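You operate a simulated robot arm through the tools that you are given. There is no shell and no other tool. Be economical: measure what you need, move in short steps, check, and stop when the job is done.

Carry out the task below with a simulated robot arm. There is one attempt and no reset: what you move stays moved.

TASK
Open the drip pan of the drip stand.
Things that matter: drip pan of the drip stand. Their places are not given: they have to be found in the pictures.

It is judged by the outcome, as a careful person would: the job done as asked, and still so three seconds after it is handed in. It fails if anything else is knocked over, pushed out of place, dropped, spilled or broken.

THE ROBOT
A 7-joint arm with a two-finger parallel gripper, fixed in place. Base frame: the origin is at the foot of the arm, x ahead of it, y to its left, z up; the work surface is at about z = 82. Lengths are in cm, angles in rad, forces in N, time in s.
With the tool pointing down near the work surface it reaches from about 30 to 70 cm from the base axis. Its first joint turns from -1.152 to 1.152 rad. Payload 1.57 kg.
Tool frame: the origin (TCP) lies between the finger pads and is the grasp point; the fingertips stand 3 cm ahead of it; z points along the fingers, y is the line along which they close. The gripper opens to 11 cm. The fingers are 2.4 cm wide and 1.2 cm thick; the gripper's body (4.8 by 11.2 cm) begins 7.8 cm behind the TCP.
Orientation is that of the tool frame in the base frame, as a unit quaternion [x, y, z, w]. With the fingers straight down and closing along the base's y, the tool's x points along the base's -x, its y along +y and its z along -z.

THE INTERFACE
- The arm moves only by the tool send_rows. Its argument "steps" is a list of rows, each an object of numbers (a shift or turn left out is 0, a gripper value left out holds the last): "tx", "ty", "tz": the shift along the base's x, y, z in units of 30 mm (1.0 is 30 mm); "wx", "wy", "wz": the turn, a rotation vector about the base's x, y, z in units of 8 degrees (1.0 is 8 degrees); "grip": the opening, from 0 (shut) to 1 (fully open). In form: [{"tx": .., "ty": .., "tz": .., "wx": .., "wy": .., "wz": .., "grip": ..}, ...]. A call has 1 to 12 rows; each row shifts and turns the commanded pose from where the row before left it. A call with a number of a shift or a turn outside -1 to 1 is refused whole. A row lasts 0.2 s, in which the tool goes at most 5 cm and 0.15 rad; a call with a longer step from one row to the next is refused whole, and so is a gripper value outside its range. A pose out of reach is approached as far as the arm can. The call stops where the force on the tool passes 40 N (or 10 N more than at its start, if that is more) or the arm is blocked; 0.2 s more then pass. The fingers move at their own pace (about 10.8 cm/s each) and stop on an object; they squeeze with about 23 N. The grip force told is the motor's: it shows also when the fingers shut on nothing. Time passes only in rows, and 0.2 s behind the last, so rows that do not move let the fingers close. It gives the time, the measured TCP pose, the force on the tool (base axes), the opening and the grip force at its end, in the units of the frame above (readings bear some noise), and new pictures: "views" is both (left out), scene, wrist or none.
- Cameras (640 x 400 px; columns grow to the right, rows downward): "scene" is fixed at [15.23, -38.17, 140.5]; the picture's right is [0.89, -0.46, 0.00], its down [-0.26, -0.50, -0.83] and it looks along [0.38, 0.73, -0.56] (base axes); focal length 351 px, centre (320, 200). "wrist" rides on the gripper at [-3.6, 0, -8] in the tool frame; the picture's right is [0.00, -1.00, 0.00], its down [0.97, 0.00, -0.24] and it looks along [0.24, 0.00, 0.97] (tool axes); focal length 218 px, centre (320, 200).
- probe_pixels(camera, pixels): for up to 12 pixels [column, row] of the newest picture of that camera ("zoom" is the newest enlarged one), the place [x, y, z] in the base frame of the surface seen there, good to about 0.2 cm. No time passes.
- enlarge(camera, box): a new picture of the part [left, top, right, bottom] of that camera's present view, enlarged. No time passes.
- hand_in(): hands the job in; it is judged then, once.

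Work in short steps. Measure before you move; look again where a grasp or a placing could have gone wrong, and mend it. You have 60 turns and 120 pictures in all, the two below and enlarged ones among them. Open the gripper and draw the arm clear of the work before you hand the job in, unless the task says otherwise; then end with one line.

The tools are called after "Request:" by a JSON object that holds its "name" and its "arguments". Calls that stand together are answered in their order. send_rows: Moves the arm, as the interface text tells. Its arguments: {"type":"object","properties":{"steps":{"type":"array"},"views":{"type":"string","enum":["both","scene","wrist","none"]}},"required":["steps"]} The other tools are called the same way: probe_pixels (camera, pixels) gives the place of the surface under pixels of a picture; enlarge (camera, box) takes an enlarged picture of a part of a camera's view; hand_in () hands the job in.

At the start:

```text
t: 0.0
eef_pos: [44.69, 17.86, 102.59]
orientation: [0.0, 1.0, 0.0, 0.0]
contact_force: [0.7, 0.3, 0.1]
finger_gap: 10.98
finger_force: 0.1
```

scene: 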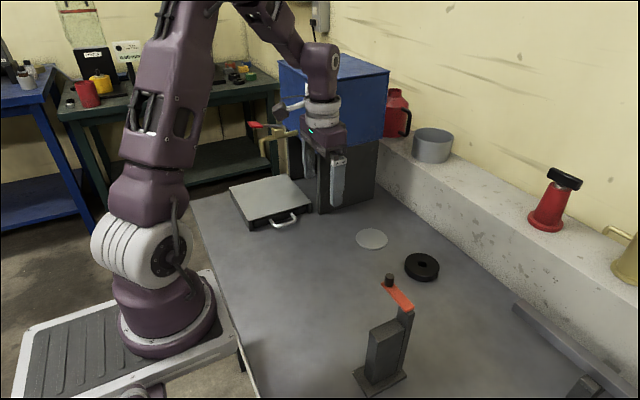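
wrist: 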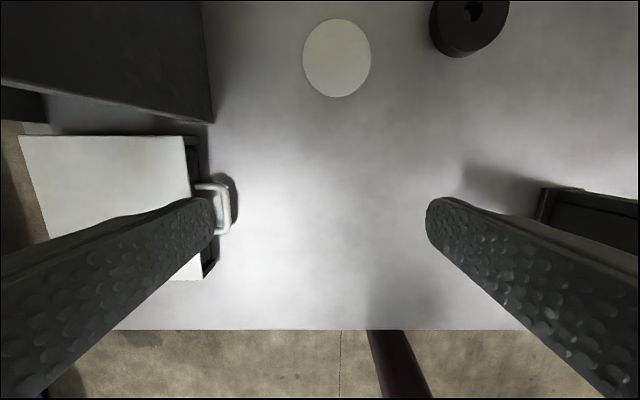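

The pan with a bar handle is near scene (285,218). I enlarge it and probe points.

Request:
{"name": "enlarge", "arguments": {"camera": "scene", "box": [210, 110, 370, 240]}}

Request:
{"name": "probe_pixels", "arguments": {"camera": "scene", "pixels": [[285, 219], [276, 225], [295, 214], [295, 221], [230, 188], [282, 177], [310, 206], [250, 224], [265, 195], [290, 235]]}}

Request:
{"name": "probe_pixels", "arguments": {"camera": "wrist", "pixels": [[227, 208], [220, 185], [220, 232], [205, 185], [150, 180], [190, 150], [206, 240], [180, 100], [210, 60]]}}

```text
3.08 times, centred on (290, 175) of scene
```

zoom: 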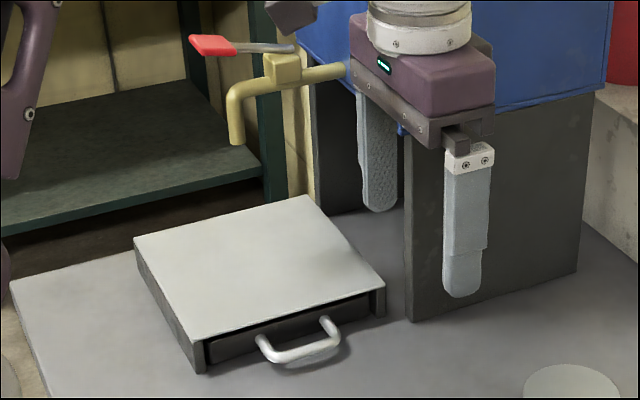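

```text
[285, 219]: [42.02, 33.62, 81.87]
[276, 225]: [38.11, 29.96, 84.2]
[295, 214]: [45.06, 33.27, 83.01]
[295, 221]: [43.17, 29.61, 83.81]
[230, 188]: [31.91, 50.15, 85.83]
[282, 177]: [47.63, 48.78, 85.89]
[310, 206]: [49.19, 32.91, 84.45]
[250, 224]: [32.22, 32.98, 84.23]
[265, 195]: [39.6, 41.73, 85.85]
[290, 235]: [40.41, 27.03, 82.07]
```

```text
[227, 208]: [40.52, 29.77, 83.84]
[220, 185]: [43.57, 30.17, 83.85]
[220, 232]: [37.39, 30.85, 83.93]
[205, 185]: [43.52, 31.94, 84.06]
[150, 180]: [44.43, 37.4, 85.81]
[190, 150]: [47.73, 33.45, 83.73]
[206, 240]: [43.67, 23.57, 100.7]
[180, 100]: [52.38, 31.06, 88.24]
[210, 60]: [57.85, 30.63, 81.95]
```

The pan slides out along -y. The handle bar lies at about x 37.5–43.5, y≈30, z≈83.5. I check the tap and the nearby box for clearance before moving.

Request:
{"name": "probe_pixels", "arguments": {"camera": "scene", "pixels": [[264, 126], [268, 155], [282, 130], [288, 105], [280, 75], [318, 205], [372, 85]]}}

Request:
{"name": "probe_pixels", "arguments": {"camera": "zoom", "pixels": [[290, 355], [275, 358], [320, 345], [337, 335], [262, 345], [325, 322], [290, 330], [215, 353], [380, 300], [237, 110], [212, 45]]}}

```text
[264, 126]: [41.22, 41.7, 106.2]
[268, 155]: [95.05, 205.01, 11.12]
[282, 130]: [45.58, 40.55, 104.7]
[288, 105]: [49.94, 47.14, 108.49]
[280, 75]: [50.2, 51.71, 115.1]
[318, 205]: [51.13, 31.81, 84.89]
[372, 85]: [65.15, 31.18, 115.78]
```

```text
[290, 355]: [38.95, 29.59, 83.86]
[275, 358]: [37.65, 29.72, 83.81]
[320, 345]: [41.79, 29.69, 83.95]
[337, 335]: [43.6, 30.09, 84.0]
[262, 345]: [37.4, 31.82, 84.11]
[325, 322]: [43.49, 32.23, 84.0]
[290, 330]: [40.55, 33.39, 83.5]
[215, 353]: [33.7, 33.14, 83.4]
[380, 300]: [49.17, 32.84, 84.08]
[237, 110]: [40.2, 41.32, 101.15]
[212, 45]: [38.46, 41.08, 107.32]
```

The tap is at y≈41, which is clear. I move above the handle with the fingers nearly closed, then look again.

Request:
{"name": "send_rows", "arguments": {"steps": [{"tx": -0.3, "ty": 0.7, "tz": -0.4, "grip": 0.22}, {"tx": -0.3, "ty": 0.7, "tz": -0.4}, {"tx": -0.3, "ty": 0.7, "tz": -0.4}, {"tx": -0.25, "ty": 0.7, "tz": -0.4}, {"tx": -0.2, "ty": 0.7, "tz": -0.4}, {"ty": 0.51, "tz": -0.4}, {}]}}

```text
t: 1.6
eef_pos: [40.63, 29.8, 95.35]
orientation: [0.0, 1.0, 0.0, 0.0]
contact_force: [0.1, -0.7, -0.7]
finger_gap: 2.44
finger_force: 0.0
```

scene: 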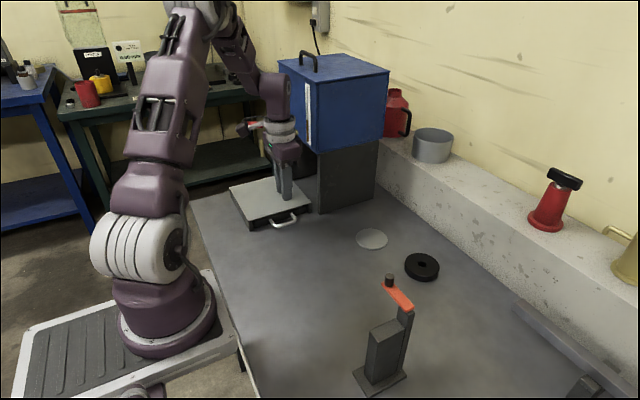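
wrist: 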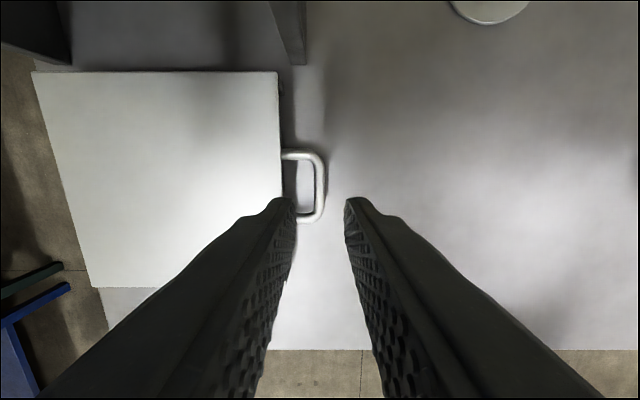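

The bar (col 319) sits centred between the fingers. I descend straight down to TCP z≈85.7.

Request:
{"name": "send_rows", "arguments": {"steps": [{"tz": -0.6}, {"tz": -0.6}, {"tz": -0.6}, {"tz": -0.6}, {"tz": -0.4}, {"tz": -0.4}, {}]}}

```text
t: 3.2
eef_pos: [40.59, 30.05, 85.63]
orientation: [0.0, 1.0, 0.0, 0.0]
contact_force: [0.1, -1.0, 0.1]
finger_gap: 2.44
finger_force: 0.0
```

scene: 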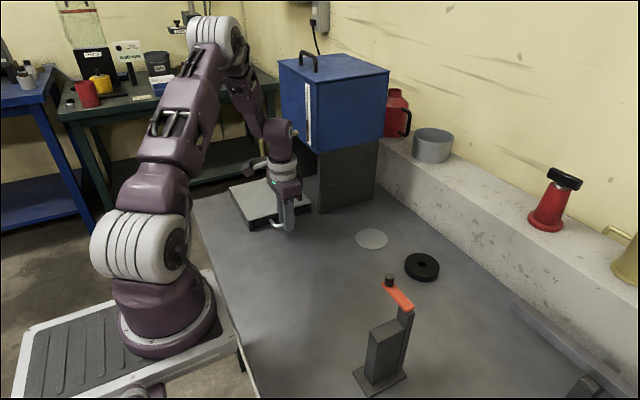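
wrist: 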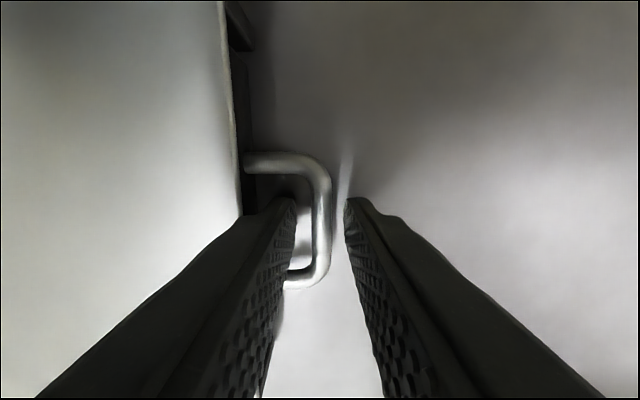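

The bar is between the fingers. I close the gripper and pull gently to test.

Request:
{"name": "send_rows", "arguments": {"steps": [{"grip": 0}, {}, {"ty": -0.1}, {"ty": -0.2}, {"ty": -0.3}, {"ty": -0.3}, {"ty": -0.3}, {}]}}

```text
t: 5.0
eef_pos: [40.72, 26.44, 85.65]
orientation: [0.0, 1.0, 0.0, -0.001]
contact_force: [-8.1, 1.2, 2.6]
finger_gap: 0.99
finger_force: 28.2
```

scene: 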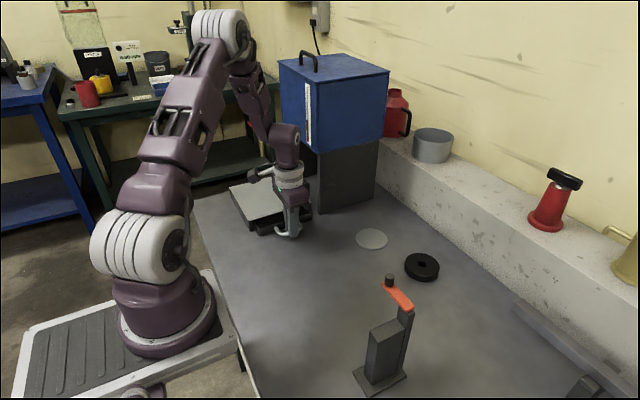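
wrist: 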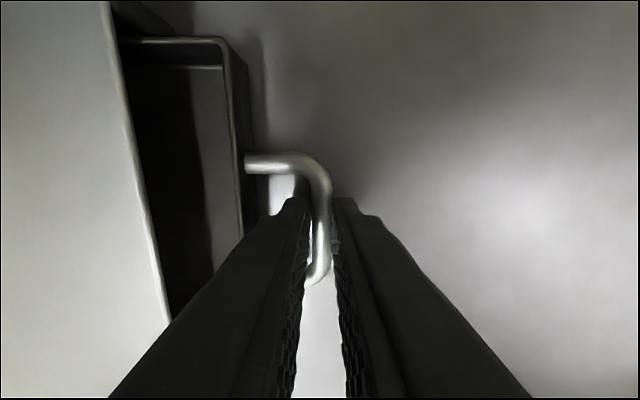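

The pan slides with light resistance and a small sideways load toward -x. I keep pulling with a slight -x correction.

Request:
{"name": "send_rows", "arguments": {"steps": [{"tx": -0.04, "ty": -0.2}, {"tx": -0.02, "ty": -0.3}, {"tx": -0.01, "ty": -0.3}, {"tx": -0.01, "ty": -0.3}, {"tx": -0.01, "ty": -0.3}, {}]}}

```text
t: 6.4
eef_pos: [40.56, 22.23, 85.76]
orientation: [0.0, 1.0, 0.001, 0.002]
contact_force: [19.9, 1.5, -9.2]
finger_gap: 0.98
finger_force: 28.1
```

scene: 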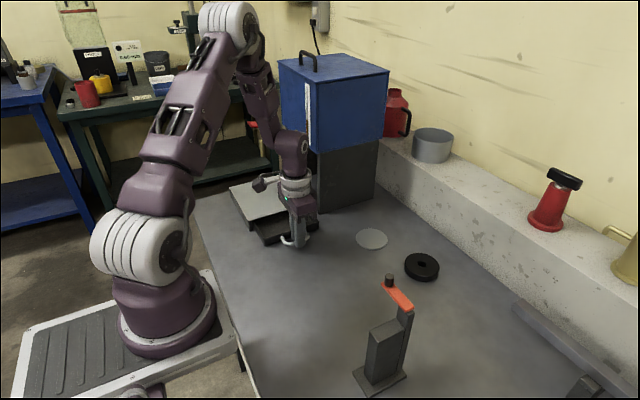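
wrist: 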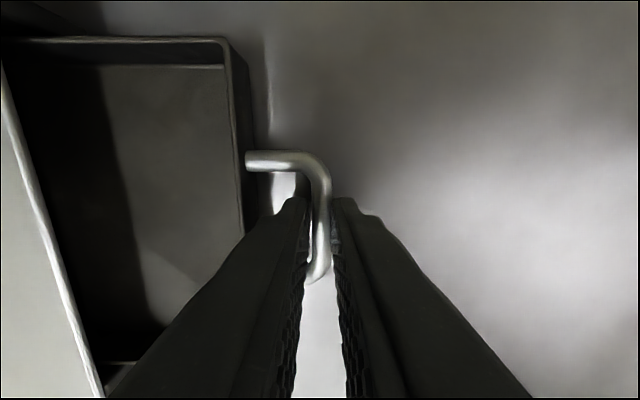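

I overcorrected: the sideways load is now +20 N. I reverse the x shift and keep pulling, having come about 7.7 cm so far.

Request:
{"name": "send_rows", "arguments": {"steps": [{"tx": 0.06}, {"tx": 0.01, "ty": -0.3}, {"ty": -0.3}, {"ty": -0.3}, {}]}}

```text
t: 7.6
eef_pos: [40.5, 19.39, 85.73]
orientation: [0.0, 1.0, 0.0, -0.001]
contact_force: [-4.4, 0.5, 21.2]
finger_gap: 0.98
finger_force: 28.3
```

scene: 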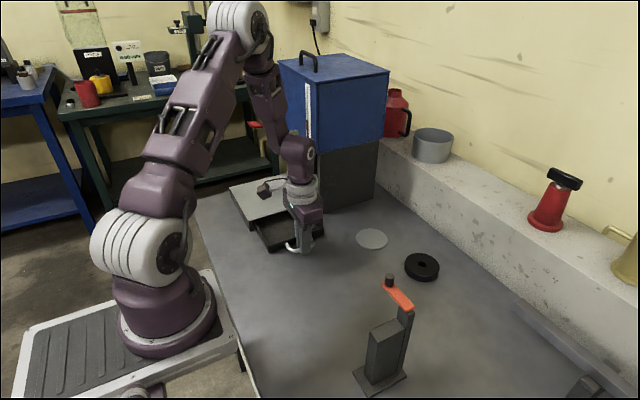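
wrist: 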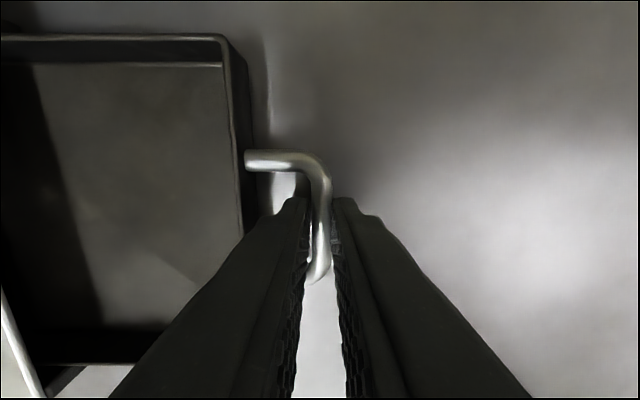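

The pan is open 10.5 cm. The load is now +21 N vertical, so I ease up slightly and pull in small steps, watching for an end stop.

Request:
{"name": "send_rows", "arguments": {"steps": [{"tz": 0.04}, {"ty": -0.2}, {"ty": -0.2}, {"ty": -0.15}, {}]}}

```text
t: 8.8
eef_pos: [40.51, 17.71, 85.78]
orientation: [0.0, 1.0, 0.001, -0.001]
contact_force: [-3.3, 0.8, -22.1]
finger_gap: 0.98
finger_force: 28.0
```

scene: 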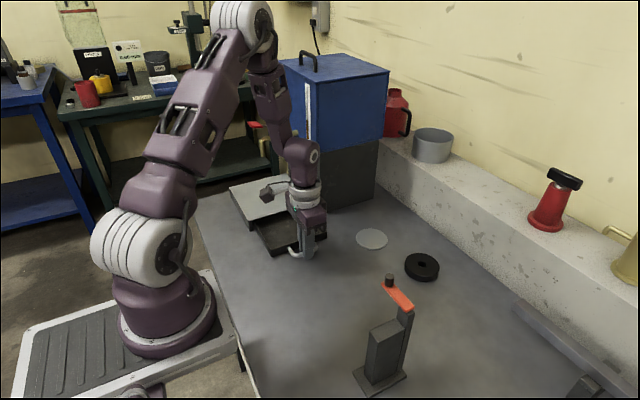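
wrist: 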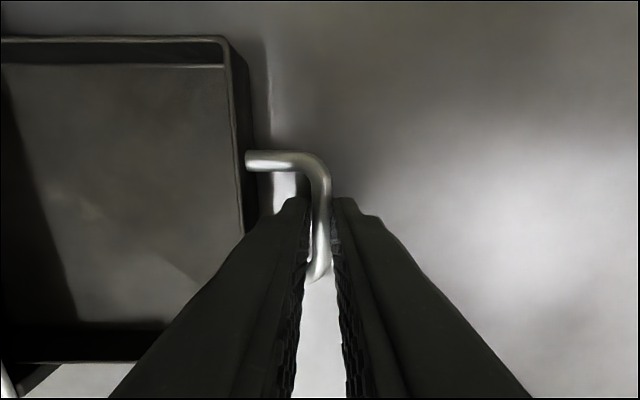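

It is open 12.2 cm with no stop felt yet. I ease the z load and take one more short pull.

Request:
{"name": "send_rows", "arguments": {"steps": [{"tz": -0.02}, {"ty": -0.15}, {"ty": -0.15}, {"ty": -0.1}, {}]}}

```text
t: 10.0
eef_pos: [40.62, 16.69, 85.73]
orientation: [0.0, 1.0, 0.0, 0.0]
contact_force: [-10.5, 2.0, -0.8]
finger_gap: 0.97
finger_force: 28.1
```

scene: 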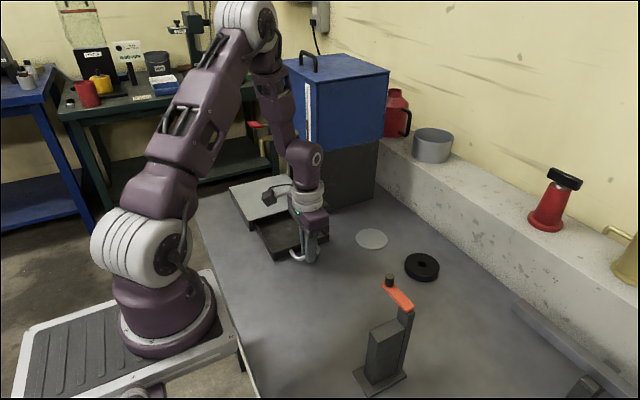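
wrist: 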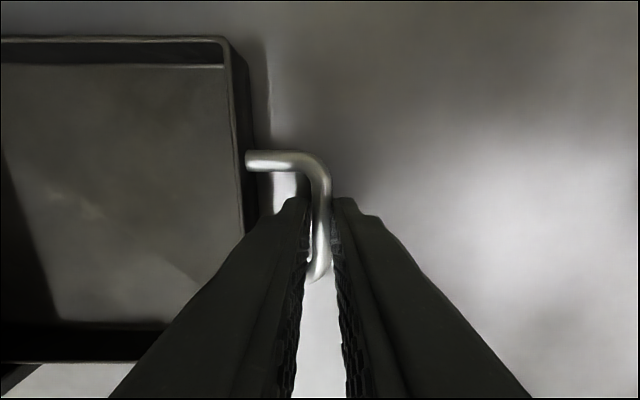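

Still no stop at 13.2 cm, and the guide still feels rigid. I pull a little further and watch the y force.

Request:
{"name": "send_rows", "arguments": {"steps": [{"tx": -0.02}, {"ty": -0.15}, {"ty": -0.15}, {"ty": -0.1}, {}]}}

```text
t: 11.0
eef_pos: [40.52, 15.87, 85.79]
orientation: [-0.005, 1.0, 0.004, 0.001]
contact_force: [-2.0, 7.6, -2.2]
finger_gap: 0.95
finger_force: 27.8
stopped in row 5: the force on the tool passed its limit (the readings are from after the stop); the commanded pose is now the measured one
```

scene: 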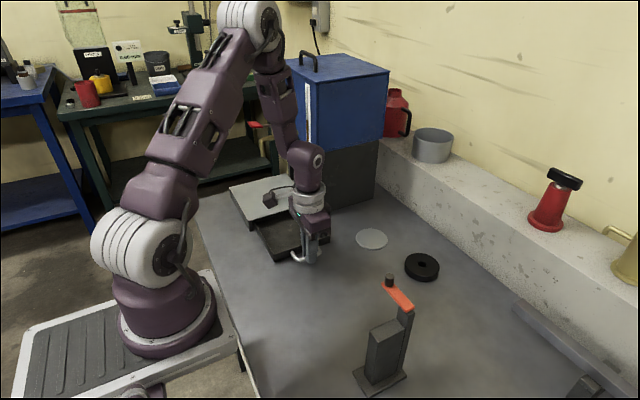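
wrist: 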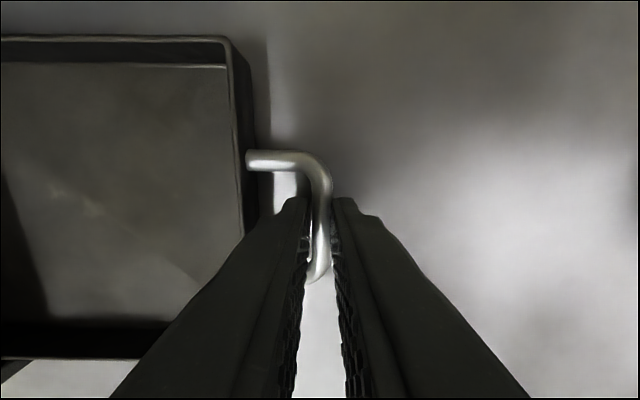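

The end stop is reached, so the pan is fully open at about 14 cm. I open the fingers slightly so they stay inside the handle gap.

Request:
{"name": "send_rows", "arguments": {"steps": [{"grip": 0.2}, {}, {}], "views": "wrist"}}

```text
t: 11.8
eef_pos: [40.56, 15.9, 85.73]
orientation: [-0.004, 1.0, 0.004, 0.002]
contact_force: [-0.2, 0.3, 0.1]
finger_gap: 2.19
finger_force: 0.0
```

wrist: 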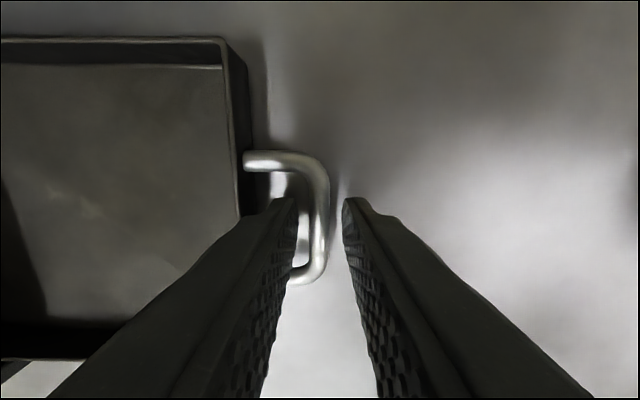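

The fingers are free of the bar. I rise straight up, then open the gripper.

Request:
{"name": "send_rows", "arguments": {"steps": [{"tz": 0.3}, {"tz": 0.5}, {"tz": 0.8}, {"tz": 0.8}, {"tz": 0.8}, {"tz": 0.8}, {"tz": 0.8, "ty": -0.5, "grip": 1}, {"ty": -0.8}, {"ty": -0.8}, {}]}}

```text
t: 14.0
eef_pos: [40.77, 9.42, 100.22]
orientation: [-0.003, 1.0, 0.005, 0.002]
contact_force: [-0.8, 0.2, -0.1]
finger_gap: 11.03
finger_force: 0.1
```

scene: 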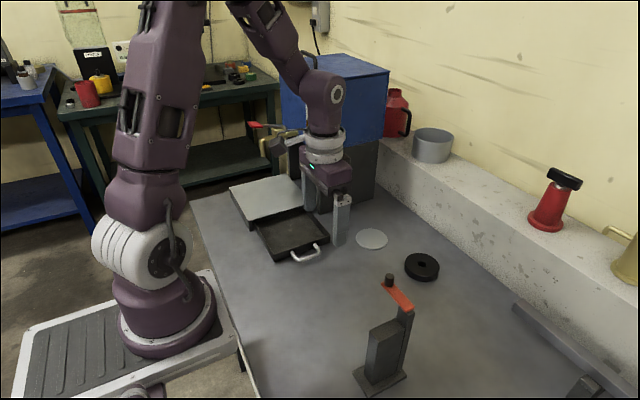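
wrist: 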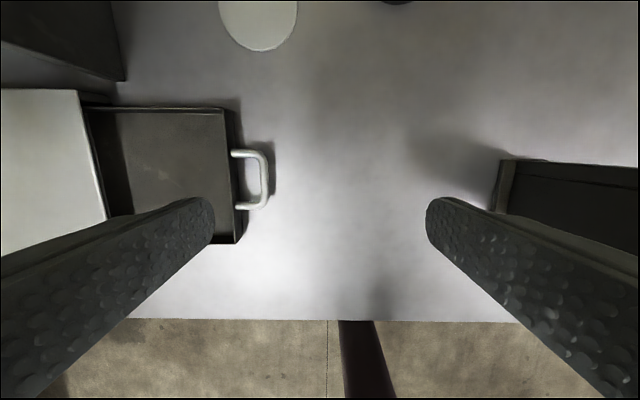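

The pan stands fully open, the stand has not moved, and the arm is clear. I hand in.

Request:
{"name": "hand_in", "arguments": {}}

```text
The job is handed in.
```

The drip pan is open to its end stop (about 14 cm), the stand and the other objects look unmoved, and the gripper is open with the arm clear.
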